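You operate a simulated robot arm through the tools that you are given. There is no shell and no other tool. Be economical: measure what you need, move in short steps, check, and stop when the job is done.

You are at the controls of a simulated two-armed robot. One attempt, no reset.

Task
Load cube D to 4 kN in the hand press, then release it.
Fine: the cube stays whole, in the shut drawer.
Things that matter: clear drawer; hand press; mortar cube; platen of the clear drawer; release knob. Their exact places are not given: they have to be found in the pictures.

The check looks at the end state, three seconds after you hand in, the way a careful person would. Anything else that was tipped, shoved, dropped, spilled or broken makes it a failure.

Robot
Two 7-joint arms with two-finger parallel grippers on one trunk, on a base that drives. Base frame: it is fixed to the floor where the robot stands at the start and does not move with it; the origin is under the middle of the robot, x ahead of it, y to its left, z up; the surface under the hand at the start is at about z = 0.85. Units: m, rad, N and s.
The left shoulder is at the start at [0.05, 0.168, 1.207], the right one opposite. With the tool pointing down near the work surface each hand reaches from about 0.1 to 0.66 m from the robot's upright axis, wherever it stands, measured 20 degrees to its own side. Places, roughly: clear drawer [0.6, -0.1, 0.9]; hand press [0.6, -0.2, 1]; platen of the clear drawer [0.7, -0.1, 0.9]; release knob [0.6, 0.1, 0.9]. Payload 1.57 kg a hand.
Tool frame (each hand has its own): the origin (TCP) lies between the finger pads and is the grasp point; the fingertips stand 0.03 m ahead of it; z points along the fingers, y is the line along which they close. The gripper opens to 0.08 m. The fingers are 0.017 m wide and 0.012 m thick; the gripper's body (0.04 by 0.082 m) begins 0.08 m behind the TCP.
Orientation is that of the tool frame in the base frame, as [roll, pitch, yaw] about the fixed x, y, z axes, in that order (R = Rz(yaw) Ry(pitch) Rx(roll)). With the fingers straight down and closing along the base's y, the tool's x points along the base's -x, its y along +y and its z along -z.

Tools
- The arms move only by the tool drive_tool. It takes "left_moves", "right_moves" or both (then of equal length, played together; a hand with none holds still); each is a list of rows, each a list of 6 numbers: the shift along the tool's x, y, z in m, then the turn, a rotation vector about the tool's x, y, z in rad. In form: [[dx, dy, dz, ax, ay, az], ...]. A call has 1 to 12 rows; each row is the pose to reach, as a shift and turn from the pose commanded when the call began, along the tool's axes at that moment. "left_grip" and "right_grip" are, for a hand that has rows, the opening, from 0 (shut) to 1 (fully open), set as the call begins (left out, the last holds). Rows are played at 5 a second. More than 0.05 m and 0.15 rad between two rows, or a gripper value outside its range, and nothing of the call is played. A pose out of reach is approached as far as the arm can. The call stops where the force on the tool passes 40 N (or 10 N more than at its start, if that is more) or the arm is blocked; 0.2 s more then pass. Each finger travels about 0.045 m/s and halts on what it meets, pressing with about 32 N; the grip force reading is that of the motor and also rises with nothing between the fingers. The clock runs only during rows and for 0.2 s after the last one: add rows that repeat a pose to give the fingers time. It gives the time, the measured TCP pose, the force on the tool (base axes), the opening and the grip force at its end, in the units of the frame above (readings bear some noise), with the torque about the TCP (base axes, N m) and any sound that the robot's microphone picked up.
- Cameras (640 x 400 px; columns grow to the right, rows downward): "scene" is now at [0.1182, -0.031, 1.4301]; the picture's right is [-0.39, -0.92, 0.00], its down [-0.57, 0.24, -0.78] and it looks along [0.72, -0.31, -0.62] (base axes); focal length 214 px, centre (320, 200). "left" rides on the left gripper at [0.072, 0.007, -0.122] in its tool frame; the picture's right is [-0.09, 1.00, 0.00], its down [-0.84, -0.08, -0.54] and it looks along [-0.54, -0.05, 0.84] (tool axes); focal length 238 px, centre (320, 200). "right" rides on the right gripper at [0.072, -0.007, -0.122] in its tool frame; the picture's right is [0.09, 1.00, 0.00], its down [-0.84, 0.08, -0.54] and it looks along [-0.54, 0.05, 0.84] (tool axes); focal length 238 px, centre (320, 200).
- get_image(camera): a new picture of that camera. It takes no simulated time.
- raise_lower(by): slides the trunk up (or, below 0, down) by that many m; the arms and the scene camera ride with it, the base frame stays. It gives what a move gives, with no picture.
- steer(legs): drives the robot by 1 to 6 legs, each [ahead, left, turn to the left] in m, m and rad, along the robot's own axes; the way and the turn of a leg run together, so that a leg with both is an arc; at most 1.5 m and 3.142 rad a leg. The arms and the cameras ride along, it lands a little off, and it stops where it bumps. It gives what a move gives.
- turn_head(pan, tilt): turns the head with the scene camera to pan (to the left, within 1.396 rad either way) and tilt (down, from -0.506 to 1.204), counted from straight ahead of the robot. It gives what a move gives.
- locate(camera, pixels): there is no depth. For up to 12 entries [column, row, z] of the newest picture of that camera ("zoom" is the newest enlarged one), the place [x, y] in the base frame at which the ray of that pixel passes the height z, good to about 0.002 m, but the place of the scene camera against the robot may be out by one fixed shift of up to 0.025 m in any direction. It takes no simulated time.
- close_up(camera, box): a new picture of the part [left, top, right, bottom] of that camera's present view, enlarged. It takes no simulated time.
- sign_off(): hands the job in; it is judged then, once.

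Go step by step. Measure first, check grasps and placings, and put right what went wrong. The budget is 80 turns and 58 pictures, counting those below and the enlarged ones. Unless the task says otherwise, let go and move clear before handing in, and close with one line.

The tools are called after "Call:" as name(argument=value, ...) on one line, values as JSON. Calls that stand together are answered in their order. drive_tool: Moves the arms, as the interface text tells. Its arguments: {"type":"object","properties":{"left_moves":{"type":"array","items":{"type":"array","items":{"type":"number"}}},"left_grip":{"type":"number"},"right_moves":{"type":"array","items":{"type":"array","items":{"type":"number"}}},"right_grip":{"type":"number"}},"required":[]} The other tools are called the same way: raise_lower (by) slides the trunk up or down; steer (legs) drives the base; turn_head (pan, tilt) turns the head that bears the scene camera; get_image (camera) takes a picture; locate (camera, pixels) gives the place at which the rays of pixels pass given heights; close_up (camera, box) takes an enlarged picture of a part of a camera's view; sign_off () hands the job in.

At the start:

```text
time: 0.0
left_tool_pos: [0.3457, 0.0207, 1.294]
left_tcp_rot: [3.14, 0.0, 3.141]
left_wrist_force: [0.4, -0.6, -0.5]
left_moment: [0.01, 0.02, 0.03]
left_grip_width: 0.08
left_gripper_force: 0.1
right_tool_pos: [0.3315, -0.2976, 1.2786]
right_tcp_rot: [-3.142, -0.002, 3.14]
right_wrist_force: [-0.9, -0.5, -0.7]
right_moment: [0.01, 0.0, 0.02]
right_grip_width: 0.0801
right_gripper_force: 0.0
trunk travel left (down, up): [-0.375, 0.068]
robot x, y, heading: [0.0025, 0.0008, 0.003]
head pan, tilt: [-0.4, 0.67]
```

scene: 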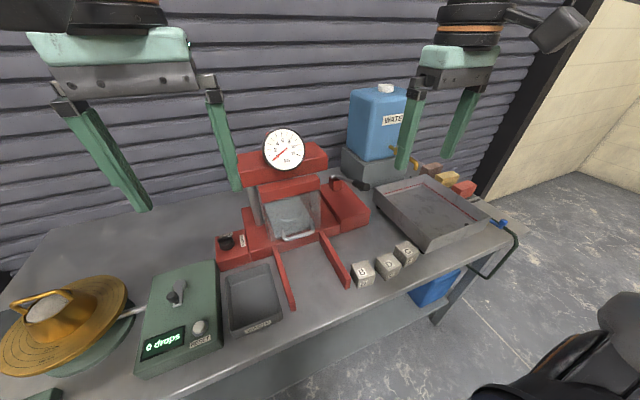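
right: 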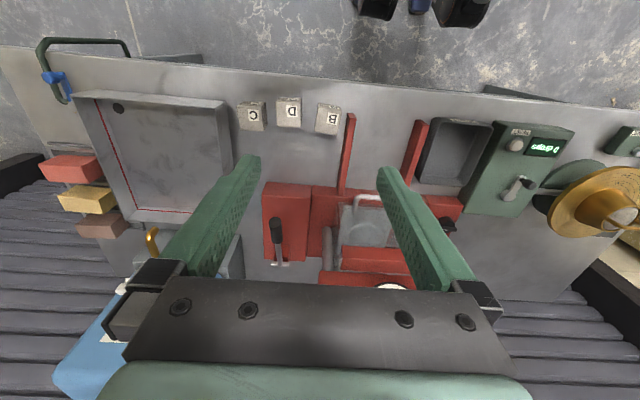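
left: 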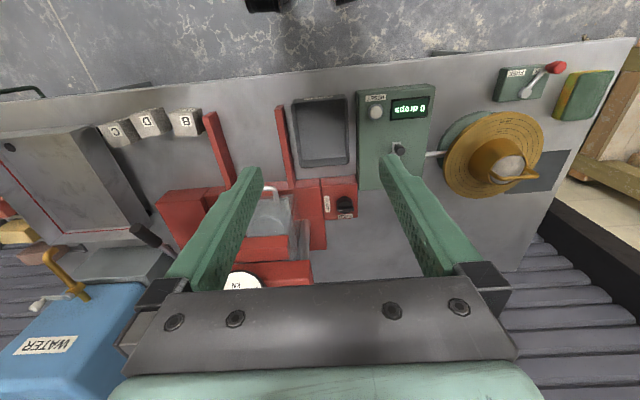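

The scene shows the press with its gauge at (284,150), the clear drawer near (290,215), a black knob at (227,241), a pump lever near (345,185), and cubes B, D and C at (362–405, 250–272). I'll enlarge the press and the cubes.

Call:
close_up(camera="scene", box=[200, 120, 440, 300])

Call:
close_up(camera="right", box=[220, 80, 480, 300])

Call:
locate(camera="right", pixels=[[289, 111, 0.89], [252, 116, 0.89], [328, 119, 0.89], [345, 190, 0.86], [422, 122, 0.86], [278, 225, 0.95], [448, 225, 0.9], [368, 198, 0.9]])

```text
2.22 times, centred on (320, 210) of scene
```

zoom: 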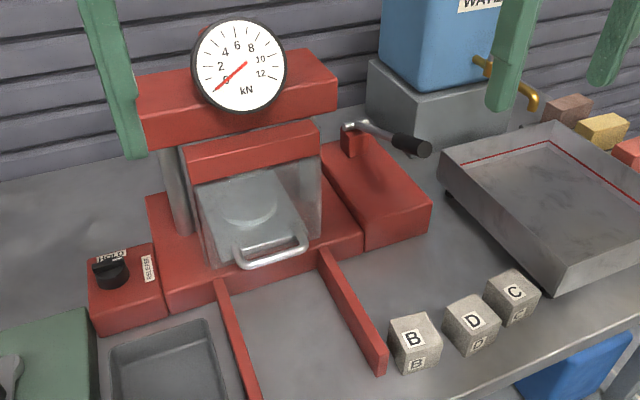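

```text
1.82 times, centred on (350, 190) of right
```

zoom: 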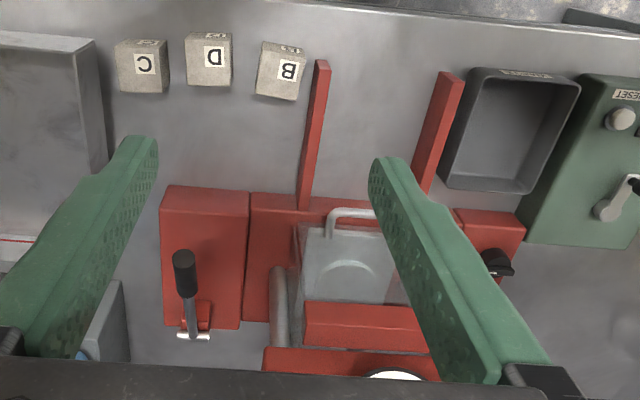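

```text
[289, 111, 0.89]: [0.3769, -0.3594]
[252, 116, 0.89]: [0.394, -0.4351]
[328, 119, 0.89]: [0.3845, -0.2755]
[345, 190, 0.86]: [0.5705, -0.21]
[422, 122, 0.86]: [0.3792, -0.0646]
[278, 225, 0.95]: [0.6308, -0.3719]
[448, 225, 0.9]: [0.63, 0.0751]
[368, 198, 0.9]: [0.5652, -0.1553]
```

The handle bar sits at the front of the drawer and the knob is at the left of the base. I'll move the left hand aside and bring the right hand down in front of the press for a closer look.

Call:
drive_tool(right_moves=[[0, 0.03, 0.03, 0, 0, 0], [0, 0.06, 0.06, 0, 0, 0], [0, 0.09, 0.09, 0, 0, 0], [0, 0.12, 0.12, 0, 0, 0], [0, 0.15, 0.15, 0, 0, 0]], left_moves=[[0, 0.04, 0, 0, 0, 0], [0, 0.08, 0, 0, 0, 0], [0, 0.12, 0, 0, 0, 0], [0, 0.16, 0, 0, 0, 0], [0, 0.2, 0, 0, 0, 0]])

Call:
get_image(camera="right")

Call:
get_image(camera="left")

Call:
get_image(camera="scene")

```text
time: 1.2
left_tool_pos: [0.3458, 0.2235, 1.2924]
left_tcp_rot: [-3.141, 0.0, 3.141]
left_wrist_force: [0.1, 1.1, 0.7]
left_moment: [-0.01, 0.01, -0.01]
left_grip_width: 0.0801
left_gripper_force: 0.0
right_tool_pos: [0.3312, -0.1491, 1.1266]
right_tcp_rot: [3.141, -0.001, -3.141]
right_wrist_force: [-0.7, -0.2, 0.6]
right_moment: [0.01, 0.01, 0.0]
right_grip_width: 0.0799
right_gripper_force: 0.2
trunk travel left (down, up): [-0.375, 0.068]
robot x, y, heading: [0.0007, -0.0042, -0.004]
head pan, tilt: [-0.4, 0.67]
```

```text
52 pictures are left
```

right: 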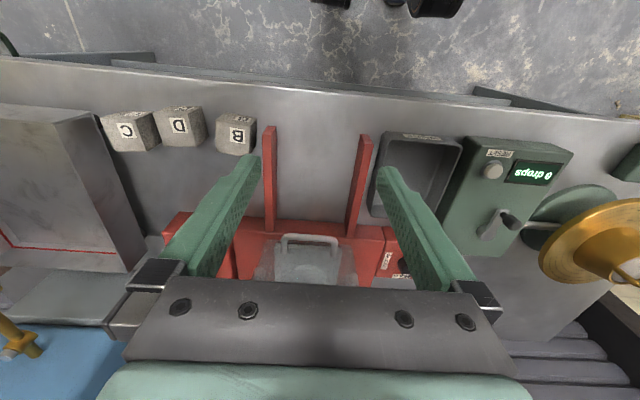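

```text
51 pictures are left
```

left: 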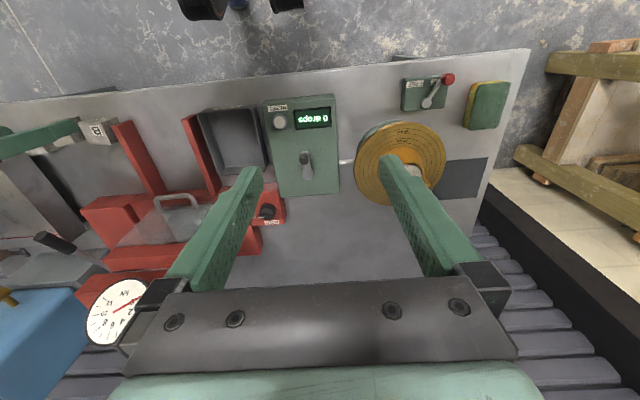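

```text
50 pictures are left
```

scene: 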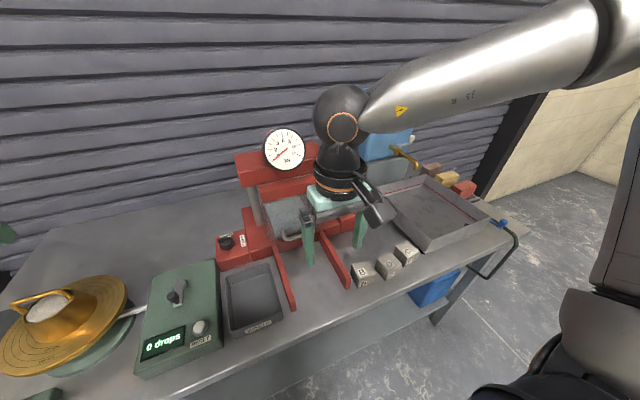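

I'll triangulate the handle bar from the right camera now at (310,237), the knob from both hand cameras, and cube D's top. The left picture gives the same points from another angle.

Call:
locate(camera="right", pixels=[[310, 237, 0.9], [310, 237, 0.94], [310, 237, 0.98], [283, 240, 0.94], [339, 240, 0.94], [183, 112, 0.9], [160, 108, 0.9], [202, 108, 0.9], [268, 128, 0.86], [270, 230, 0.86], [365, 138, 0.86], [350, 232, 0.86]])

Call:
locate(camera="left", pixels=[[175, 198, 0.9], [175, 198, 0.94], [175, 198, 0.98], [155, 202, 0.94], [195, 199, 0.94], [265, 211, 0.9], [265, 211, 0.93], [40, 238, 0.92], [40, 238, 0.97]])

Call:
close_up(camera="left", box=[0, 90, 300, 350])

Call:
close_up(camera="right", box=[90, 90, 420, 300])

```text
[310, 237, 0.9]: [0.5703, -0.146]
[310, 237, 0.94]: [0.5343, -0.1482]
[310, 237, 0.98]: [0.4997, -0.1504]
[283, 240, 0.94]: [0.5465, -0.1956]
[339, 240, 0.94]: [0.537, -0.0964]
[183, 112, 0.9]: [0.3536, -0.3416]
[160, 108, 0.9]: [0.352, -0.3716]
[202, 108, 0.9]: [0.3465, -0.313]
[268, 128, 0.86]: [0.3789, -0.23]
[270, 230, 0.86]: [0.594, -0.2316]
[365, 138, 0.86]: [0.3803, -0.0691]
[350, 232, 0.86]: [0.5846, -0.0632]
```

```text
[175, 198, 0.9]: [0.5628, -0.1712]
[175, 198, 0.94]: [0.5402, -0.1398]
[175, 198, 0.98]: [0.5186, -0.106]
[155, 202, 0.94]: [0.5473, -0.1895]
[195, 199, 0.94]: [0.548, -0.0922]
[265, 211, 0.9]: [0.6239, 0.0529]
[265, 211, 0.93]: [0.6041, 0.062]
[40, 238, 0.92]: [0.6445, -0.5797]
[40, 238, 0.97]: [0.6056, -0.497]
```

```text
1.54 times, centred on (150, 220) of left
```

zoom: 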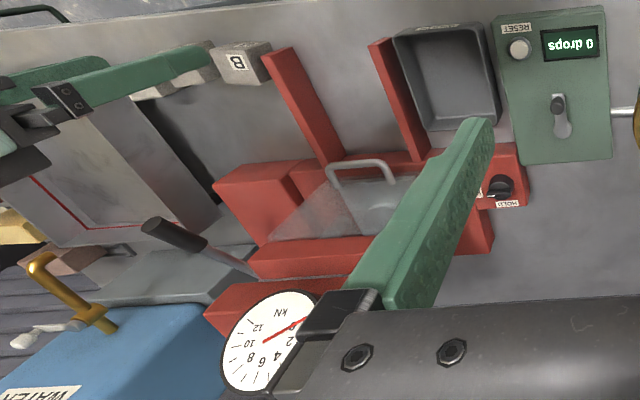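

```text
1.90 times, centred on (255, 195) of right
```

zoom: 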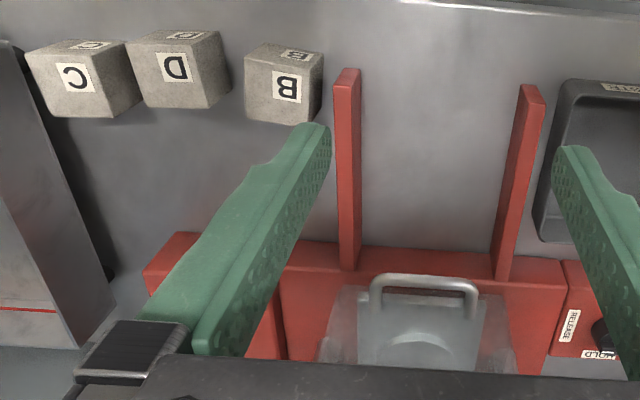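

Both hand cameras agree on the handle bar: it runs along y at about (0.542, −0.145, 0.932). I'll turn the right hand a quarter so it closes along x, and move it forward.

Call:
drive_tool(right_moves=[[-0.013, 0, 0, 0, 0, -0.143], [-0.026, 0, 0, 0, 0, -0.286], [-0.039, 0, 0, 0, 0, -0.428], [-0.052, 0, 0, 0, 0, -0.571], [-0.065, 0, 0, 0, 0, -0.714], [-0.078, 0, 0, 0, 0, -0.857], [-0.091, 0, 0, 0, 0, -1.0], [-0.104, 0, 0, 0, 0, -1.142], [-0.117, 0, 0, 0, 0, -1.285], [-0.13, 0, 0.01, 0, 0, -1.428], [-0.15, 0, 0.02, 0, 0, -1.571]])

Call:
get_image(camera="right")

Call:
get_image(camera="left")

```text
time: 3.6
left_tool_pos: [0.3453, 0.2219, 1.2945]
left_tcp_rot: [3.141, 0.001, 3.14]
left_wrist_force: [0.8, -0.4, 0.1]
left_moment: [0.0, 0.0, 0.04]
left_grip_width: 0.0799
left_gripper_force: 0.0
right_tool_pos: [0.3089, -0.0934, 1.0749]
right_tcp_rot: [-3.092, 0.001, -1.672]
right_wrist_force: [0.0, 0.1, -0.1]
right_moment: [0.0, 0.03, 0.0]
right_grip_width: 0.0801
right_gripper_force: 0.1
right hand out of reach, approached as far as the arm can: row 7, 8, 9, 10, 11
trunk travel left (down, up): [-0.375, 0.068]
robot x, y, heading: [0.0004, -0.0001, -0.002]
head pan, tilt: [-0.4, 0.67]
```

```text
47 pictures are left
```

right: 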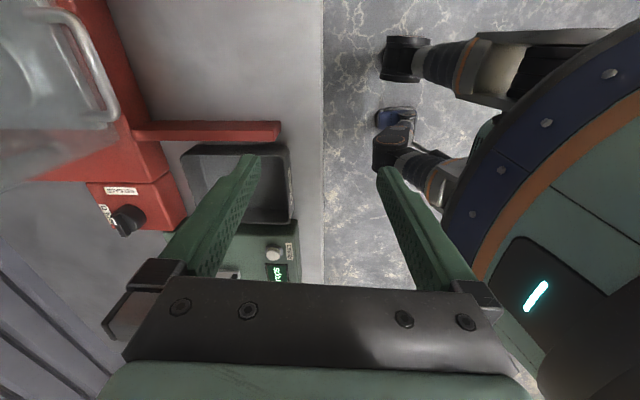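

```text
46 pictures are left
```

left: 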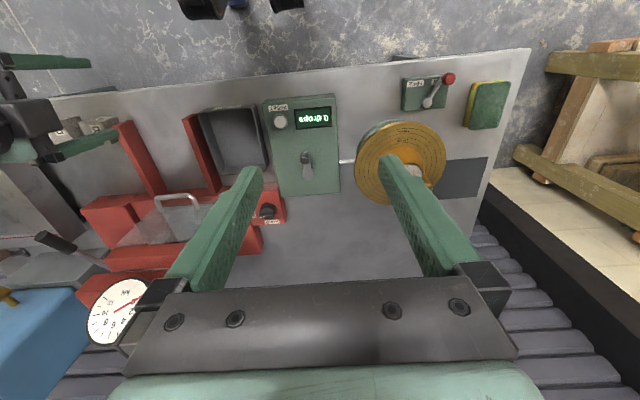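

The arm ran out of reach turning that way, so I'll turn back and go the other way round.

Call:
drive_tool(right_moves=[[0, 0.02, 0, 0, 0, 0.143], [0, 0.04, 0, 0, 0, 0.286], [0, 0.06, 0, 0, 0, 0.428], [0, 0.08, 0, 0, 0, 0.571], [0, 0.09, 0, 0, 0, 0.714], [0, 0.09, 0, 0, 0, 0.857], [0, 0.09, 0, 0, 0, 1.0], [0, 0.09, 0, 0, 0, 1.142], [0, 0.09, 0, 0, 0, 1.285], [0, 0.09, 0, 0, 0, 1.428], [0, 0.09, 0, 0, 0, 1.571], [0, 0.09, 0, 0, 0, 1.571]])

```text
time: 5.9
left_tool_pos: [0.3466, 0.2207, 1.293]
left_tcp_rot: [3.141, -0.001, -3.142]
left_wrist_force: [0.2, 0.8, -0.1]
left_moment: [-0.05, 0.02, 0.02]
left_grip_width: 0.0799
left_gripper_force: 0.2
right_tool_pos: [0.2296, -0.1007, 1.0885]
right_tcp_rot: [-3.141, 0.06, -3.097]
right_wrist_force: [-0.5, 0.7, 0.3]
right_moment: [0.08, 0.14, 0.02]
right_grip_width: 0.08
right_gripper_force: 0.0
right hand out of reach, approached as far as the arm can: row 1, 2, 3, 4, 5, 6, 7, 8, 9, 10, 11
trunk travel left (down, up): [-0.375, 0.068]
robot x, y, heading: [0.0021, -0.0021, -0.003]
head pan, tilt: [-0.4, 0.67]
stopped in row 11 (right hand): the force on the tool passed its limit at 79 N (the readings are from after the stop); the commanded pose is now the measured one
```

It stopped on a force of 79 N at (0.23, −0.10), so I'll check what it touched.

Call:
get_image(camera="right")

Call:
get_image(camera="scene")

```text
45 pictures are left
```

right: 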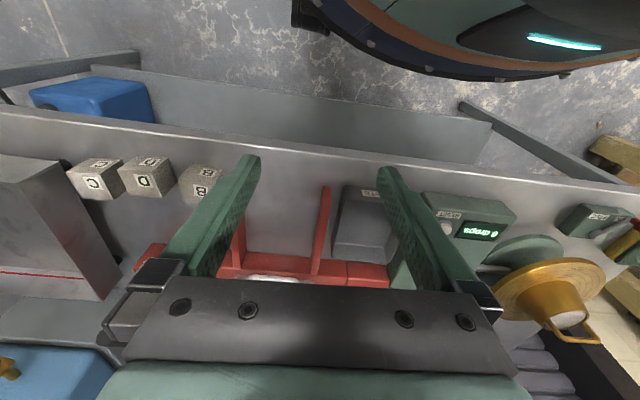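

```text
44 pictures are left
```

scene: 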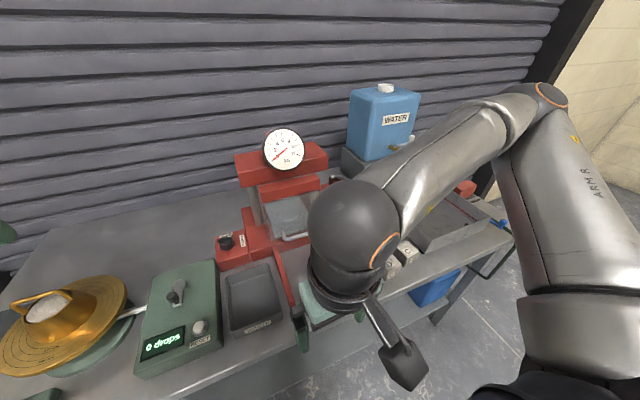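

Nothing on the bench moved, so the hand had come too close to the trunk. I'll move out and level it first, then turn the other way.

Call:
drive_tool(right_moves=[[-0.03, -0.025, 0, 0, 0.03, 0.022], [-0.06, -0.05, 0, 0, 0.06, 0.044], [-0.095, -0.075, -0.01, 0, 0.06, 0.044], [-0.13, -0.1, -0.02, 0, 0.06, 0.044], [-0.13, -0.1, -0.02, 0, 0.06, 0.044]])

Call:
drive_tool(right_moves=[[0, 0, 0, 0, 0, 0.143], [0, 0, 0, 0, 0, 0.286], [0, 0, 0, 0, 0, 0.428], [0, 0, 0, 0, 0, 0.571], [0, 0, 0, 0, 0, 0.714], [0, 0, 0, 0, 0, 0.857], [0, 0, 0, 0, 0, 1.0], [0, 0, 0, 0, 0, 1.142], [0, 0, 0, 0, 0, 1.285], [0, 0, 0, 0, 0, 1.428], [0, 0, 0, 0, 0, 1.571]])

```text
time: 7.1
left_tool_pos: [0.346, 0.2223, 1.2931]
left_tcp_rot: [3.141, 0.001, -3.141]
left_wrist_force: [0.6, -0.2, -0.2]
left_moment: [0.0, 0.03, 0.01]
left_grip_width: 0.0798
left_gripper_force: 0.0
right_tool_pos: [0.3624, -0.1938, 1.1159]
right_tcp_rot: [3.141, 0.0, -3.141]
right_wrist_force: [-0.2, -0.3, 0.0]
right_moment: [-0.02, -0.01, 0.02]
right_grip_width: 0.0799
right_gripper_force: 0.1
trunk travel left (down, up): [-0.375, 0.068]
robot x, y, heading: [-0.0052, 0.0013, -0.005]
head pan, tilt: [-0.4, 0.67]
```

```text
time: 9.5
left_tool_pos: [0.3461, 0.2216, 1.294]
left_tcp_rot: [-3.14, 0.0, -3.141]
left_wrist_force: [0.0, 0.3, -1.3]
left_moment: [0.02, -0.04, 0.03]
left_grip_width: 0.0801
left_gripper_force: 0.1
right_tool_pos: [0.3615, -0.1944, 1.1149]
right_tcp_rot: [-3.142, -0.001, 1.568]
right_wrist_force: [-0.1, 0.8, 0.8]
right_moment: [0.02, -0.02, -0.05]
right_grip_width: 0.0799
right_gripper_force: 0.0
trunk travel left (down, up): [-0.375, 0.068]
robot x, y, heading: [-0.0044, -0.0007, 0.003]
head pan, tilt: [-0.4, 0.67]
```

That turn worked, and the tool now closes along x. I'll move it to just in front of the handle.

Call:
drive_tool(right_moves=[[0.015, 0.04, 0.01, 0, 0, 0], [0.03, 0.08, 0.02, 0, 0, 0], [0.04, 0.11, 0.03, 0, 0, 0], [0.05, 0.14, 0.04, 0, 0, 0]])

Call:
get_image(camera="right")

Call:
get_image(camera="scene")

```text
time: 10.5
left_tool_pos: [0.3458, 0.2217, 1.2931]
left_tcp_rot: [3.141, 0.001, 3.141]
left_wrist_force: [0.0, 0.3, -0.5]
left_moment: [0.0, -0.03, 0.0]
left_grip_width: 0.0799
left_gripper_force: 0.0
right_tool_pos: [0.4792, -0.1669, 1.0775]
right_tcp_rot: [3.14, 0.0, 1.568]
right_wrist_force: [0.0, -0.3, 0.5]
right_moment: [-0.02, 0.02, 0.0]
right_grip_width: 0.0801
right_gripper_force: 0.0
right hand out of reach, approached as far as the arm can: row 4
trunk travel left (down, up): [-0.375, 0.068]
robot x, y, heading: [-0.0037, -0.0017, -0.003]
head pan, tilt: [-0.4, 0.67]
```

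```text
43 pictures are left
```

right: 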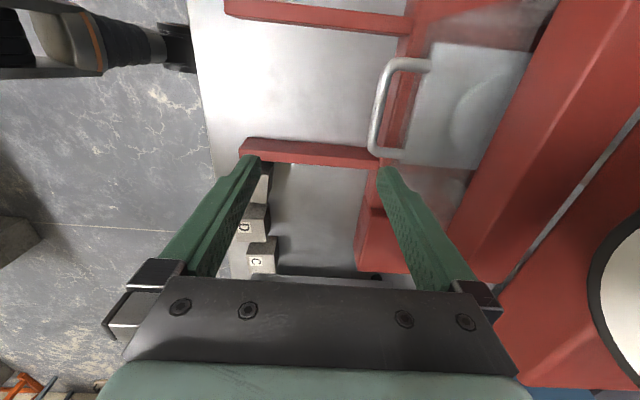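

```text
42 pictures are left
```

scene: 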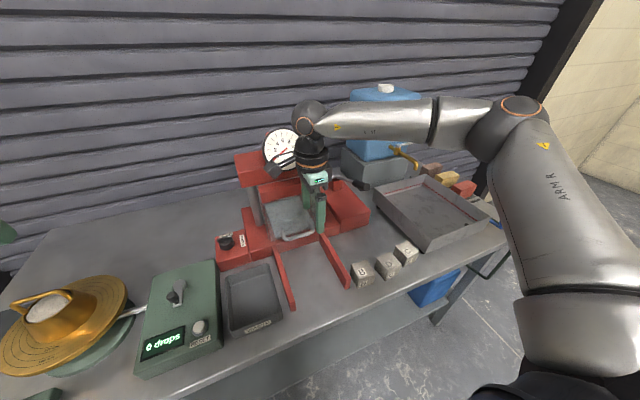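

The hand can't reach further at this angle. I'll pull it back a little, then shift the base 0.12 m left and 0.03 m ahead so the press lies on the right arm's side.

Call:
drive_tool(right_moves=[[0, -0.04, 0, 0, 0, 0], [0, -0.08, 0, 0, 0, 0], [0, -0.1, 0, 0, 0, 0]])

Call:
steer(legs=[[0.0, 0.12, 0], [0.03, 0, 0]])

Call:
get_image(camera="right")

```text
time: 11.3
left_tool_pos: [0.3447, 0.2207, 1.2938]
left_tcp_rot: [3.141, 0.0, -3.141]
left_wrist_force: [0.0, -0.3, 0.7]
left_moment: [-0.01, -0.04, 0.0]
left_grip_width: 0.0802
left_gripper_force: 0.1
right_tool_pos: [0.381, -0.1666, 1.0783]
right_tcp_rot: [-3.14, -0.002, 1.569]
right_wrist_force: [-0.8, -0.3, -0.2]
right_moment: [-0.01, -0.04, -0.01]
right_grip_width: 0.0799
right_gripper_force: 0.0
trunk travel left (down, up): [-0.375, 0.068]
robot x, y, heading: [-0.0005, 0.0005, -0.001]
head pan, tilt: [-0.4, 0.67]
```

```text
time: 13.4
left_tool_pos: [0.3776, 0.3364, 1.2929]
left_tcp_rot: [3.141, -0.002, 3.14]
left_wrist_force: [0.3, -0.8, -0.4]
left_moment: [0.01, 0.03, -0.01]
left_grip_width: 0.0799
left_gripper_force: 0.0
right_tool_pos: [0.4109, -0.0502, 1.0782]
right_tcp_rot: [-3.139, 0.001, 1.568]
right_wrist_force: [0.3, -0.3, -0.5]
right_moment: [-0.02, 0.01, 0.01]
right_grip_width: 0.0799
right_gripper_force: 0.1
trunk travel left (down, up): [-0.375, 0.068]
robot x, y, heading: [0.0276, 0.1173, 0.004]
head pan, tilt: [-0.4, 0.67]
```

```text
41 pictures are left
```

right: 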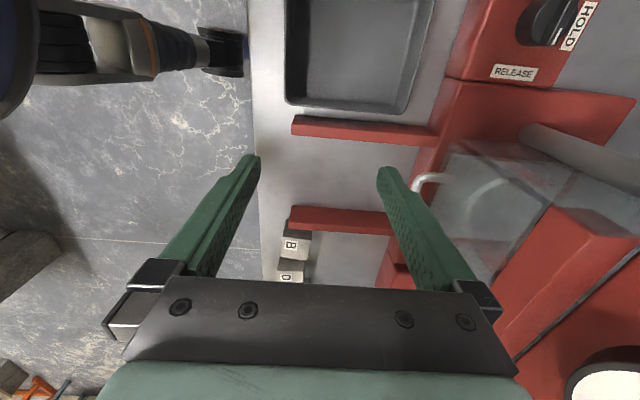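

The base moved 0.12 m left. I'll now bring the hand above and just in front of the handle.

Call:
drive_tool(right_moves=[[-0.03, 0.03, 0.01, 0, 0, 0], [-0.06, 0.06, 0.02, 0, 0, 0], [-0.08, 0.09, 0.03, 0, 0, 0], [-0.095, 0.11, 0.03, 0, 0, 0]])

Call:
get_image(camera="right")

```text
time: 14.4
left_tool_pos: [0.3751, 0.3371, 1.2929]
left_tcp_rot: [3.141, 0.001, 3.139]
left_wrist_force: [-0.4, -0.4, 0.5]
left_moment: [-0.02, 0.01, 0.02]
left_grip_width: 0.0801
left_gripper_force: 0.1
right_tool_pos: [0.521, -0.1459, 1.0463]
right_tcp_rot: [-3.141, -0.001, 1.57]
right_wrist_force: [-0.3, 0.2, -0.1]
right_moment: [0.01, 0.04, 0.03]
right_grip_width: 0.0801
right_gripper_force: 0.1
trunk travel left (down, up): [-0.375, 0.068]
robot x, y, heading: [0.0294, 0.1146, -0.004]
head pan, tilt: [-0.4, 0.67]
```

```text
40 pictures are left
```

right: 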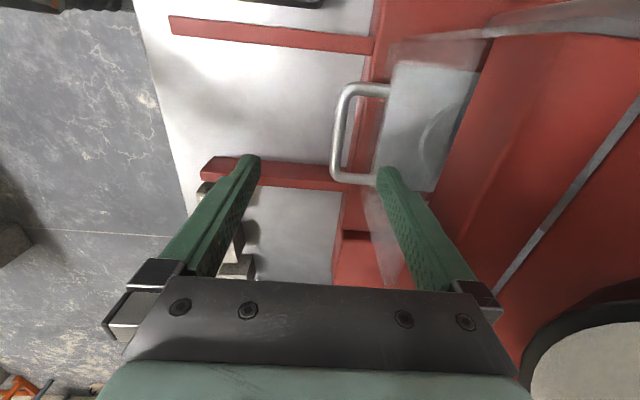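

The handle bar shows clearly between (347,90) and (338,175). I'll fix its position from this close view.

Call:
locate(camera="right", pixels=[[337, 130, 0.92], [337, 130, 0.935], [337, 130, 0.95], [350, 90, 0.935], [340, 177, 0.935], [386, 90, 0.935], [372, 178, 0.935], [390, 120, 0.92]])

Call:
close_up(camera="right", box=[290, 40, 490, 220])

```text
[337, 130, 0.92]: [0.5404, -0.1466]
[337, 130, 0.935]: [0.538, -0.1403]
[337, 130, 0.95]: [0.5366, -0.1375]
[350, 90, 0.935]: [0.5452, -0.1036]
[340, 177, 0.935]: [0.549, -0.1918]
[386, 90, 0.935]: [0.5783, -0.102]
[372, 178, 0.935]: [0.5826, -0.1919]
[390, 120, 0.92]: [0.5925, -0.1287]
```

```text
2.22 times, centred on (390, 130) of right
```

zoom: 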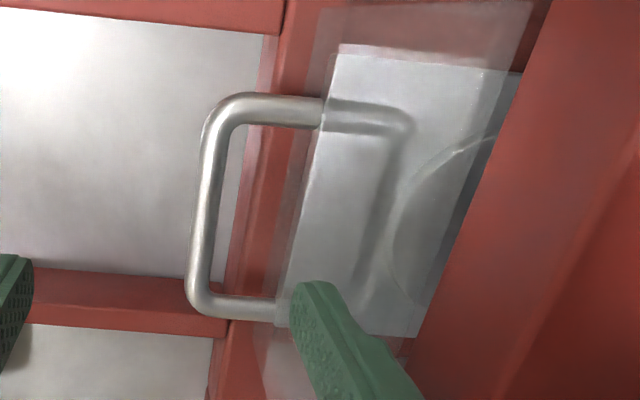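

The bar is about 10 mm thick at x≈0.542, with a 30 mm gap behind it, at z≈0.935. I'll narrow the fingers to about 27 mm above it, then straddle it with the TCP at z≈0.945.

Call:
drive_tool(right_moves=[[0, 0.01, 0, 0, 0, 0], [0, 0.021, 0, 0, 0, 0], [0, 0.021, 0, 0, 0, 0], [0, 0.021, 0, 0, 0, 0], [0, 0.021, 0.03, 0, 0, 0], [0, 0.021, 0.05, 0, 0, 0]], right_grip=0.34)

Call:
get_image(camera="right")

```text
time: 15.8
left_tool_pos: [0.3754, 0.3367, 1.2928]
left_tcp_rot: [-3.14, 0.0, 3.141]
left_wrist_force: [-0.6, 0.3, 0.0]
left_moment: [0.02, -0.01, 0.0]
left_grip_width: 0.08
left_gripper_force: 0.0
right_tool_pos: [0.5437, -0.146, 0.9976]
right_tcp_rot: [3.142, -0.001, 1.57]
right_wrist_force: [0.1, -1.0, 0.1]
right_moment: [-0.03, 0.02, 0.03]
right_grip_width: 0.0269
right_gripper_force: 0.0
trunk travel left (down, up): [-0.375, 0.068]
robot x, y, heading: [0.0288, 0.1166, -0.001]
head pan, tilt: [-0.4, 0.67]
```

```text
38 pictures are left
```

right: 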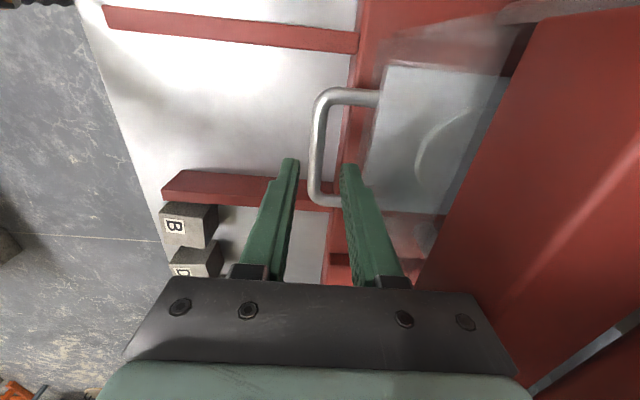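

The bar (col 317) sits centred between the fingertips (298 and 342). I'll descend 0.05 m and close.

Call:
drive_tool(right_moves=[[0, 0, 0.02, 0, 0, 0], [0, 0, 0.04, 0, 0, 0], [0, 0, 0.052, 0, 0, 0]])

Call:
drive_tool(right_moves=[[0, 0, 0, 0, 0, 0], [0, 0, 0, 0, 0, 0], [0, 0, 0, 0, 0, 0]], right_grip=0)

Call:
get_image(camera="right")

```text
time: 16.6
left_tool_pos: [0.3742, 0.3386, 1.2943]
left_tcp_rot: [-3.141, 0.003, 3.14]
left_wrist_force: [-0.3, -0.3, 0.4]
left_moment: [-0.01, -0.05, 0.0]
left_grip_width: 0.0801
left_gripper_force: 0.1
right_tool_pos: [0.5487, -0.1459, 0.9655]
right_tcp_rot: [3.108, -0.006, 1.565]
right_wrist_force: [-7.0, 1.3, 17.4]
right_moment: [-0.47, -0.77, 0.02]
right_grip_width: 0.0284
right_gripper_force: 0.5
right hand out of reach, approached as far as the arm can: row 3
trunk travel left (down, up): [-0.375, 0.068]
robot x, y, heading: [0.028, 0.1184, -0.002]
head pan, tilt: [-0.4, 0.67]
stopped in row 3 (right hand): the force on the tool passed its limit at 49 N (the readings are from after the stop); the commanded pose is now the measured one
```

```text
time: 17.4
left_tool_pos: [0.3703, 0.3374, 1.2953]
left_tcp_rot: [3.141, 0.003, 3.137]
left_wrist_force: [0.3, -0.4, 0.4]
left_moment: [0.03, -0.03, 0.0]
left_grip_width: 0.0799
left_gripper_force: 0.1
right_tool_pos: [0.5399, -0.1465, 0.9656]
right_tcp_rot: [3.121, -0.002, 1.57]
right_wrist_force: [-26.5, -1.2, 27.7]
right_moment: [-0.18, 0.96, 0.47]
right_grip_width: 0.0114
right_gripper_force: 29.1
trunk travel left (down, up): [-0.375, 0.068]
robot x, y, heading: [0.028, 0.1162, -0.008]
head pan, tilt: [-0.4, 0.67]
stopped in row 3 (right hand): the force on the tool passed its limit at 41 N (the readings are from after the stop); the commanded pose is now the measured one
```

```text
37 pictures are left
```

right: 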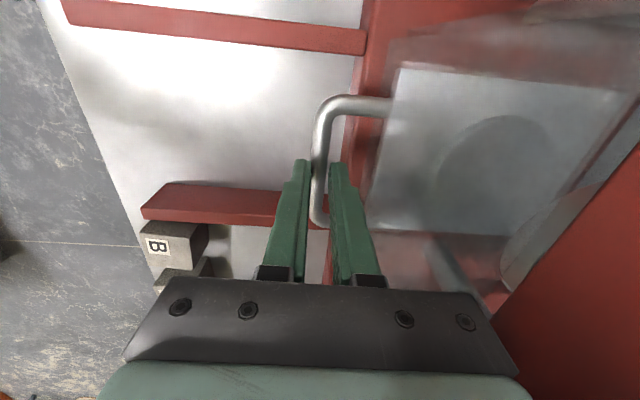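

The gripper holds the bar at an opening of 11.4 mm, with some contact load. I'll ease up 4 mm and pull gently.

Call:
drive_tool(right_moves=[[0, -0.003, -0.004, 0, 0, 0], [0, -0.008, -0.004, 0, 0, 0], [0, -0.015, -0.004, 0, 0, 0], [0, -0.025, -0.004, 0, 0, 0]])

Call:
get_image(camera="scene")

```text
time: 18.4
left_tool_pos: [0.3756, 0.3382, 1.2935]
left_tcp_rot: [3.142, 0.0, 3.141]
left_wrist_force: [-0.4, -0.4, 0.4]
left_moment: [-0.07, -0.03, -0.01]
left_grip_width: 0.0801
left_gripper_force: 0.0
right_tool_pos: [0.5229, -0.1454, 0.9664]
right_tcp_rot: [3.117, -0.002, 1.568]
right_wrist_force: [-1.1, 4.5, 3.8]
right_moment: [0.16, -0.06, 0.65]
right_grip_width: 0.0115
right_gripper_force: 29.1
trunk travel left (down, up): [-0.375, 0.068]
robot x, y, heading: [0.0316, 0.1144, -0.002]
head pan, tilt: [-0.4, 0.67]
```

```text
36 pictures are left
```

scene: 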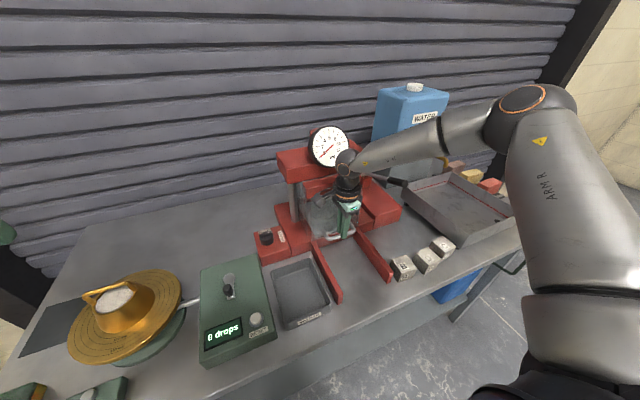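

The drawer is sliding and the force is low. I'll keep pulling along the rails.

Call:
drive_tool(right_moves=[[0, -0.02, 0, 0, 0, 0], [0, -0.04, 0, 0, 0, 0], [0, -0.06, 0, 0, 0, 0], [0, -0.08, 0, 0, 0, 0], [0, -0.1, 0, 0, 0, 0], [0, -0.12, 0, 0, 0, 0]])

Call:
get_image(camera="right")

```text
time: 19.8
left_tool_pos: [0.3753, 0.3385, 1.2929]
left_tcp_rot: [-3.141, 0.0, 3.14]
left_wrist_force: [0.0, -0.2, 0.6]
left_moment: [-0.01, 0.06, 0.02]
left_grip_width: 0.0797
left_gripper_force: 0.0
right_tool_pos: [0.4081, -0.1459, 0.967]
right_tcp_rot: [3.104, -0.004, 1.574]
right_wrist_force: [-0.8, -1.5, 19.9]
right_moment: [0.23, 0.04, 0.51]
right_grip_width: 0.0115
right_gripper_force: 29.0
trunk travel left (down, up): [-0.375, 0.068]
robot x, y, heading: [0.0297, 0.1152, 0.0]
head pan, tilt: [-0.4, 0.67]
stopped in row 6 (right hand): the force on the tool passed its limit at 43 N (the readings are from after the stop); the commanded pose is now the measured one
```

```text
35 pictures are left
```

right: 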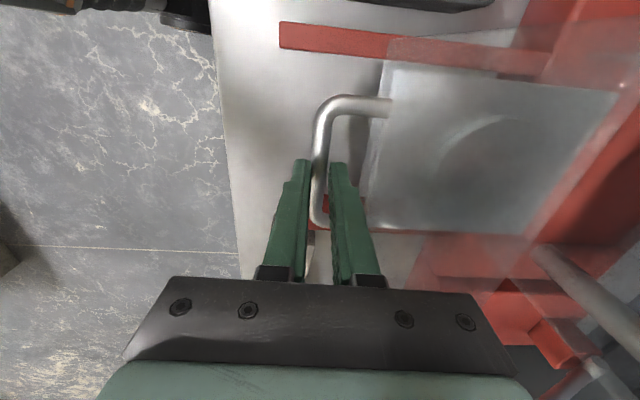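

The drawer has come about 0.135 m and reached its stop, with the bar at x≈0.408. I'll let go with a small opening and rise straight up.

Call:
drive_tool(right_moves=[[0, 0, 0, 0, 0, 0], [0, 0, 0, 0, 0, 0], [0, 0, 0, 0, 0, 0]], right_grip=0.34)

Call:
drive_tool(right_moves=[[0, 0, -0.02, 0, 0, 0], [0, 0, -0.05, 0, 0, 0], [0, 0, -0.09, 0, 0, 0], [0, 0, -0.13, 0, 0, 0], [0, 0, -0.16, 0, 0, 0]])

Call:
get_image(camera="right")

Call:
get_image(camera="scene")

```text
time: 20.6
left_tool_pos: [0.3773, 0.3357, 1.2931]
left_tcp_rot: [-3.141, 0.0, 3.139]
left_wrist_force: [-0.2, -0.8, 0.2]
left_moment: [0.0, -0.04, 0.03]
left_grip_width: 0.0803
left_gripper_force: 0.1
right_tool_pos: [0.4065, -0.1467, 0.9651]
right_tcp_rot: [3.113, -0.006, 1.57]
right_wrist_force: [-0.7, 0.1, -0.2]
right_moment: [0.01, 0.01, 0.0]
right_grip_width: 0.027
right_gripper_force: 0.1
trunk travel left (down, up): [-0.375, 0.068]
robot x, y, heading: [0.0303, 0.1181, -0.006]
head pan, tilt: [-0.4, 0.67]
```

```text
time: 21.8
left_tool_pos: [0.3758, 0.3377, 1.2941]
left_tcp_rot: [3.14, 0.0, 3.138]
left_wrist_force: [-0.5, 1.1, -0.3]
left_moment: [-0.01, -0.01, 0.01]
left_grip_width: 0.0801
left_gripper_force: 0.1
right_tool_pos: [0.402, -0.1488, 1.1231]
right_tcp_rot: [3.113, -0.005, 1.571]
right_wrist_force: [-0.8, 0.4, -0.4]
right_moment: [-0.04, -0.01, 0.0]
right_grip_width: 0.0271
right_gripper_force: 0.1
trunk travel left (down, up): [-0.375, 0.068]
robot x, y, heading: [0.0301, 0.1203, -0.007]
head pan, tilt: [-0.4, 0.67]
```

```text
34 pictures are left
```

right: 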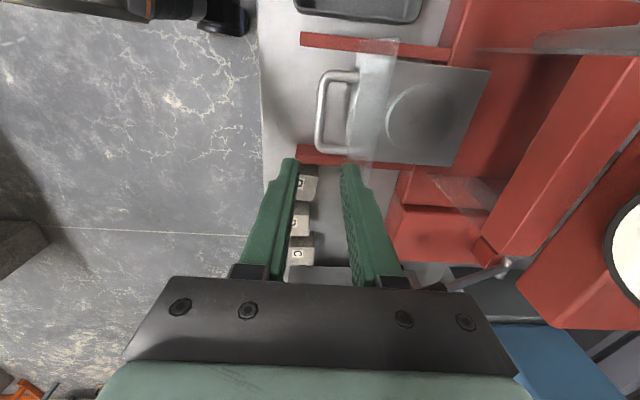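

```text
33 pictures are left
```

scene: 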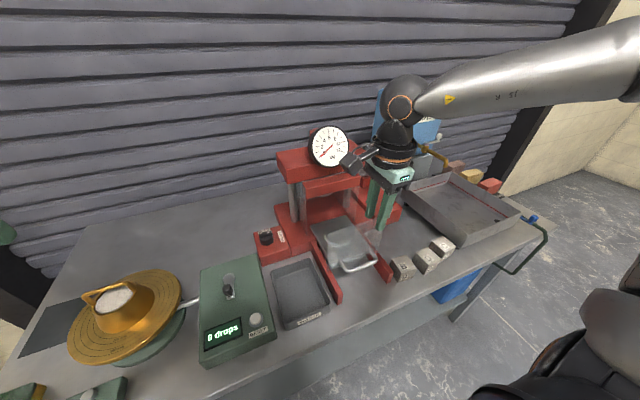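

The drawer is open, with the round platen at (418,118) in the right picture. I'll enlarge it and the cubes, and locate them.

Call:
close_up(camera="right", box=[270, 20, 530, 200])

Call:
close_up(camera="scene", box=[240, 180, 480, 310])

Call:
locate(camera="right", pixels=[[421, 117, 0.89], [421, 117, 0.91], [421, 117, 0.93], [357, 62, 0.89], [348, 158, 0.89], [490, 70, 0.89], [452, 165, 0.89], [322, 113, 0.94], [387, 118, 0.9], [457, 115, 0.9]])

Call:
locate(camera="scene", pixels=[[342, 240, 0.89], [342, 240, 0.91], [342, 240, 0.93], [425, 256, 0.9], [401, 266, 0.9], [441, 246, 0.9], [266, 236, 0.92]])

```text
2.22 times, centred on (400, 110) of right
```

zoom: 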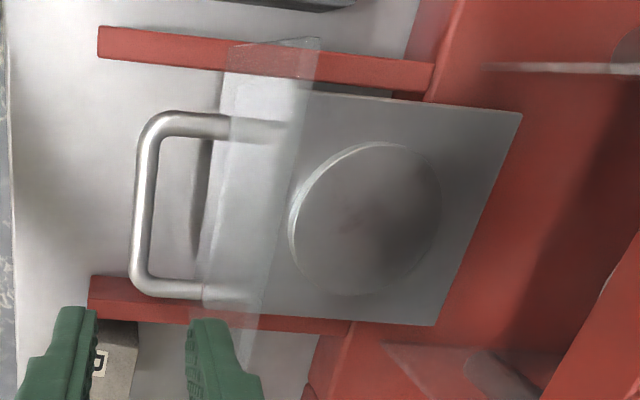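

```text
2.67 times, centred on (360, 245) of scene
```

zoom: 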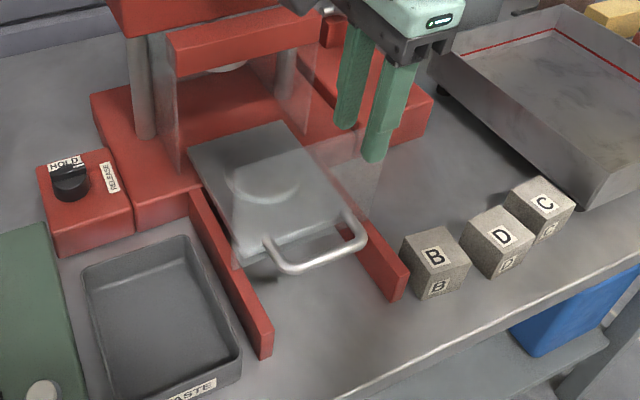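

```text
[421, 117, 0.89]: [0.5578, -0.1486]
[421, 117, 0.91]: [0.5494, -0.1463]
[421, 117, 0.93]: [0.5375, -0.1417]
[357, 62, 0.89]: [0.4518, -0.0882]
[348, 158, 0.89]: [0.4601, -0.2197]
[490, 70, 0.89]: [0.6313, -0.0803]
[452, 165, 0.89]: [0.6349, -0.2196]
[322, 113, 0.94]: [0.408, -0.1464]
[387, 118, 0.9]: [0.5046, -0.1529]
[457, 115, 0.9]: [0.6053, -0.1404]
```

```text
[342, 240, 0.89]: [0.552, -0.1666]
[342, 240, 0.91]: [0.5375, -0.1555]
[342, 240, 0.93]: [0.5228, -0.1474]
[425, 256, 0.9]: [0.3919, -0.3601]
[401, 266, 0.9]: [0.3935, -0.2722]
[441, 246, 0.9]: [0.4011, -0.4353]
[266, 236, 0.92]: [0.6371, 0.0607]
```

The platen is centred near (0.551, −0.147), and cube D sits around (0.38, −0.36) with narrow gaps along y. Closing along x suits it, so I'll level the tool, open it, and go above D.

Call:
drive_tool(right_moves=[[-0.04, 0, 0, 0.028, 0, 0], [-0.08, 0, 0, 0.028, 0, 0], [-0.12, 0, 0, 0.028, 0, 0], [-0.16, -0.01, 0, 0.028, 0, 0], [-0.205, -0.02, 0.01, 0.028, 0, 0], [-0.205, -0.02, 0.03, 0.028, 0, 0]], right_grip=1)

Call:
get_image(camera="right")

```text
time: 23.2
left_tool_pos: [0.3764, 0.3365, 1.2937]
left_tcp_rot: [-3.141, 0.0, 3.138]
left_wrist_force: [-0.9, 0.3, -0.1]
left_moment: [-0.01, 0.02, -0.01]
left_grip_width: 0.0801
left_gripper_force: 0.1
right_tool_pos: [0.3847, -0.3502, 1.0921]
right_tcp_rot: [3.139, -0.006, 1.572]
right_wrist_force: [-0.2, -0.4, 0.8]
right_moment: [0.0, 0.01, -0.02]
right_grip_width: 0.0801
right_gripper_force: 0.1
trunk travel left (down, up): [-0.375, 0.068]
robot x, y, heading: [0.0279, 0.1154, -0.002]
head pan, tilt: [-0.4, 0.67]
```

```text
30 pictures are left
```

right: 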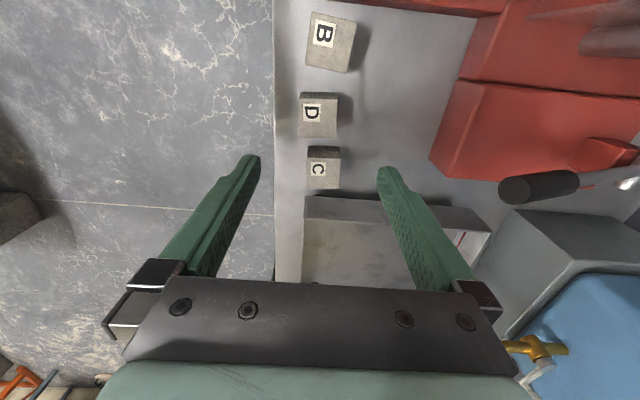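

Cube D is at about (318,115), and I'll enlarge it to separate its top face from its side.

Call:
close_up(camera="right", box=[270, 60, 370, 200])

```text
2.86 times, centred on (320, 130) of right
```

zoom: 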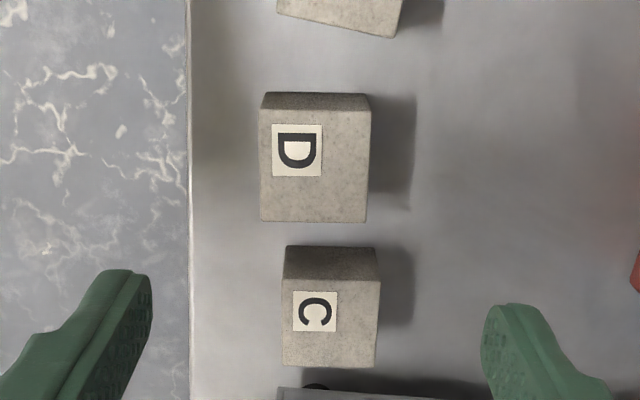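

D's top face spans zoom (260–371, 107–222), so I'll locate its corners.

Call:
locate(camera="zoom", pixels=[[260, 107, 0.9], [371, 110, 0.9], [366, 222, 0.9], [261, 221, 0.9], [314, 165, 0.9], [314, 165, 0.89], [260, 107, 0.89], [371, 110, 0.89], [366, 222, 0.89], [266, 93, 0.85], [367, 94, 0.85], [284, 280, 0.9]])

```text
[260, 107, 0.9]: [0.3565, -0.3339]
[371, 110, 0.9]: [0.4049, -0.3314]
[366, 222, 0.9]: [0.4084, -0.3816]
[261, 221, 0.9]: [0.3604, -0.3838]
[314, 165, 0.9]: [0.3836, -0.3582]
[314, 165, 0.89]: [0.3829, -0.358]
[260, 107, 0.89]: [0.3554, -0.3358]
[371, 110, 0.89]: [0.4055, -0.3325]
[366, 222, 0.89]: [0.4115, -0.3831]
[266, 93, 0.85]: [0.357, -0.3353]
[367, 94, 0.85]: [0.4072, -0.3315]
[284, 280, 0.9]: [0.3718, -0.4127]
```

D is a 50 mm cube centred at (0.383, −0.358) with its top at 0.90, nearly square to the axes. I'll descend and grip it along x.

Call:
drive_tool(right_moves=[[-0.008, -0.002, 0.04, 0, 0, 0], [-0.008, -0.002, 0.08, 0, 0, 0], [-0.008, -0.002, 0.12, 0, 0, 0], [-0.008, -0.002, 0.16, 0, 0, 0], [-0.008, -0.002, 0.18, 0, 0, 0], [-0.008, -0.002, 0.199, 0, 0, 0], [-0.008, -0.002, 0.199, 0, 0, 0]])

Call:
drive_tool(right_moves=[[0, 0, 0, 0, 0, 0], [0, 0, 0, 0, 0, 0], [0, 0, 0, 0, 0, 0], [0, 0, 0, 0, 0, 0]], right_grip=0)

Call:
get_image(camera="right")

```text
time: 24.8
left_tool_pos: [0.3769, 0.337, 1.2931]
left_tcp_rot: [-3.141, -0.001, 3.137]
left_wrist_force: [0.3, 0.5, -0.2]
left_moment: [0.02, 0.0, -0.01]
left_grip_width: 0.0801
left_gripper_force: 0.0
right_tool_pos: [0.3805, -0.3596, 0.8942]
right_tcp_rot: [3.138, -0.007, 1.571]
right_wrist_force: [-0.1, 0.1, 0.4]
right_moment: [-0.01, -0.02, 0.0]
right_grip_width: 0.0802
right_gripper_force: 0.0
trunk travel left (down, up): [-0.375, 0.068]
robot x, y, heading: [0.0326, 0.114, -0.003]
head pan, tilt: [-0.4, 0.67]
```

```text
time: 25.8
left_tool_pos: [0.3755, 0.337, 1.295]
left_tcp_rot: [-3.141, 0.001, 3.139]
left_wrist_force: [0.7, -0.1, -0.4]
left_moment: [-0.01, 0.01, -0.01]
left_grip_width: 0.08
left_gripper_force: 0.1
right_tool_pos: [0.3795, -0.3589, 0.8931]
right_tcp_rot: [3.137, -0.005, 1.569]
right_wrist_force: [0.9, -1.5, 0.5]
right_moment: [-0.03, 0.04, 0.04]
right_grip_width: 0.0505
right_gripper_force: 31.8
trunk travel left (down, up): [-0.375, 0.068]
robot x, y, heading: [0.0328, 0.1189, -0.005]
head pan, tilt: [-0.4, 0.67]
```

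```text
28 pictures are left
```

right: 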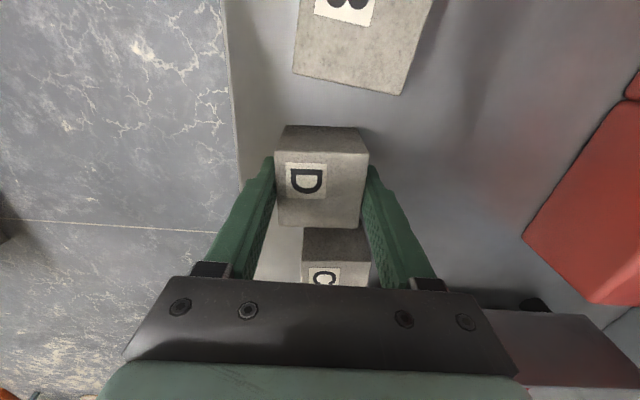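

The gripper holds D at an opening of 50.5 mm. I'll lift it and carry it to above the platen.

Call:
drive_tool(right_moves=[[0, 0, -0.04, 0, 0, 0], [0, 0, -0.08, 0, 0, 0], [0, 0, -0.12, 0, 0, 0], [0, 0, -0.167, 0, 0, 0], [0.045, 0, -0.167, 0, 0, 0], [0.09, 0.01, -0.167, 0, 0, 0], [0.13, 0.03, -0.167, 0, 0, 0], [0.16, 0.06, -0.167, 0, 0, 0], [0.19, 0.09, -0.167, 0, 0, 0], [0.212, 0.12, -0.167, 0, 0, 0], [0.212, 0.15, -0.167, 0, 0, 0], [0.212, 0.171, -0.167, 0, 0, 0]])

Call:
get_image(camera="right")

Call:
get_image(camera="scene")

```text
time: 28.4
left_tool_pos: [0.3717, 0.3366, 1.2956]
left_tcp_rot: [3.141, 0.005, 3.14]
left_wrist_force: [0.8, -0.7, -0.5]
left_moment: [0.03, -0.01, 0.01]
left_grip_width: 0.0801
left_gripper_force: 0.1
right_tool_pos: [0.5445, -0.1486, 1.0615]
right_tcp_rot: [-3.134, -0.004, 1.574]
right_wrist_force: [-28.2, 1.4, 1.8]
right_moment: [0.01, 0.31, -0.15]
right_grip_width: 0.0502
right_gripper_force: 32.1
trunk travel left (down, up): [-0.375, 0.068]
robot x, y, heading: [0.0309, 0.1158, -0.004]
head pan, tilt: [-0.4, 0.67]
```

```text
27 pictures are left
```

right: 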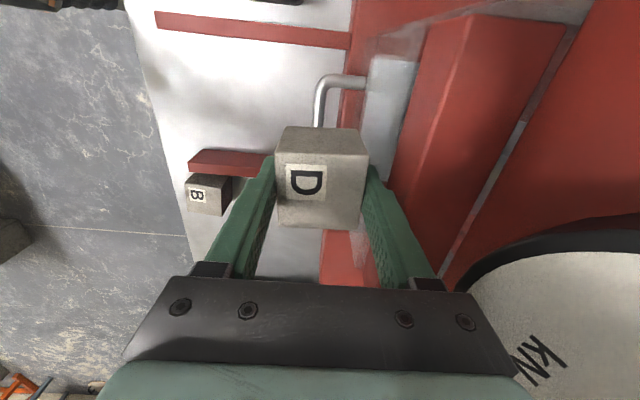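

```text
26 pictures are left
```

scene: 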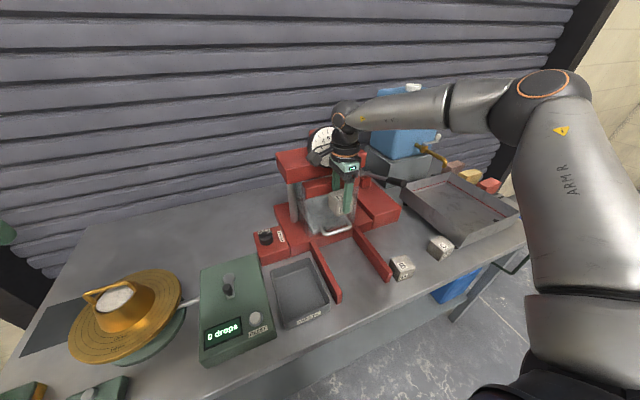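

The cube met the tall clear front panel, whose top is near z≈1.045, and pushed the drawer back in. I'll retreat, set D back in its old place, reopen the drawer and come in higher.

Call:
drive_tool(right_moves=[[0, -0.025, 0, 0, 0, 0], [0, -0.05, 0, 0, 0, 0], [-0.02, -0.09, 0, 0, 0, 0], [-0.06, -0.12, 0, 0, 0, 0], [-0.105, -0.14, 0, 0, 0, 0], [-0.15, -0.155, 0, 0, 0, 0], [-0.19, -0.165, 0, 0, 0, 0], [-0.211, -0.165, 0, 0, 0, 0], [-0.211, -0.165, 0.045, 0, 0, 0], [-0.211, -0.165, 0.09, 0, 0, 0], [-0.211, -0.165, 0.13, 0, 0, 0], [-0.211, -0.165, 0.155, 0, 0, 0]])

Call:
get_image(camera="right")

```text
time: 31.0
left_tool_pos: [0.3762, 0.3363, 1.2931]
left_tcp_rot: [3.141, -0.003, 3.136]
left_wrist_force: [0.4, 0.8, 0.4]
left_moment: [0.0, 0.01, -0.01]
left_grip_width: 0.0802
left_gripper_force: 0.0
right_tool_pos: [0.3849, -0.3599, 0.9067]
right_tcp_rot: [3.138, -0.005, 1.57]
right_wrist_force: [0.1, -0.1, -2.5]
right_moment: [0.01, 0.03, 0.0]
right_grip_width: 0.0503
right_gripper_force: 31.8
trunk travel left (down, up): [-0.375, 0.068]
robot x, y, heading: [0.028, 0.116, -0.002]
head pan, tilt: [-0.4, 0.67]
```

```text
25 pictures are left
```

right: 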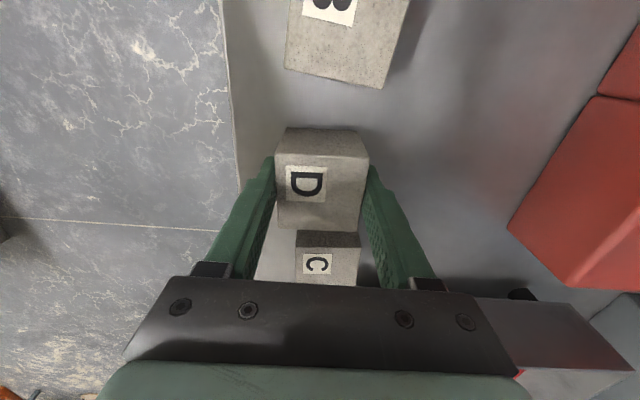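

D hangs about 13 mm above its spot with B and C clear of it. I'll set it down, release and rise.

Call:
drive_tool(right_moves=[[0, 0, 0.007, 0, 0, 0], [0, 0, 0.0125, 0, 0, 0], [0, 0, 0.0125, 0, 0, 0]])

Call:
drive_tool(right_moves=[[0, 0, 0, 0, 0, 0], [0, 0, 0, 0, 0, 0], [0, 0, 0, 0, 0, 0], [0, 0, -0.04, 0, 0, 0], [0, 0, -0.08, 0, 0, 0], [0, 0, -0.12, 0, 0, 0], [0, 0, -0.16, 0, 0, 0], [0, 0, -0.2, 0, 0, 0]], right_grip=1)

```text
time: 31.8
left_tool_pos: [0.3768, 0.3362, 1.293]
left_tcp_rot: [3.141, 0.0, 3.138]
left_wrist_force: [-0.4, -0.7, -0.1]
left_moment: [0.01, 0.01, 0.01]
left_grip_width: 0.08
left_gripper_force: 0.1
right_tool_pos: [0.3858, -0.3593, 0.8932]
right_tcp_rot: [3.137, -0.006, 1.571]
right_wrist_force: [0.0, -0.9, -1.9]
right_moment: [-0.02, 0.04, 0.02]
right_grip_width: 0.0504
right_gripper_force: 32.0
trunk travel left (down, up): [-0.375, 0.068]
robot x, y, heading: [0.0298, 0.1148, -0.002]
head pan, tilt: [-0.4, 0.67]
```

```text
time: 33.6
left_tool_pos: [0.3767, 0.338, 1.2933]
left_tcp_rot: [3.141, 0.0, 3.138]
left_wrist_force: [0.7, -0.3, 0.0]
left_moment: [0.0, 0.0, 0.0]
left_grip_width: 0.08
left_gripper_force: 0.1
right_tool_pos: [0.3835, -0.3596, 1.094]
right_tcp_rot: [3.139, -0.006, 1.57]
right_wrist_force: [0.3, 0.0, -0.3]
right_moment: [0.04, 0.02, 0.01]
right_grip_width: 0.08
right_gripper_force: 0.0
trunk travel left (down, up): [-0.375, 0.068]
robot x, y, heading: [0.0294, 0.1168, -0.007]
head pan, tilt: [-0.4, 0.67]
```

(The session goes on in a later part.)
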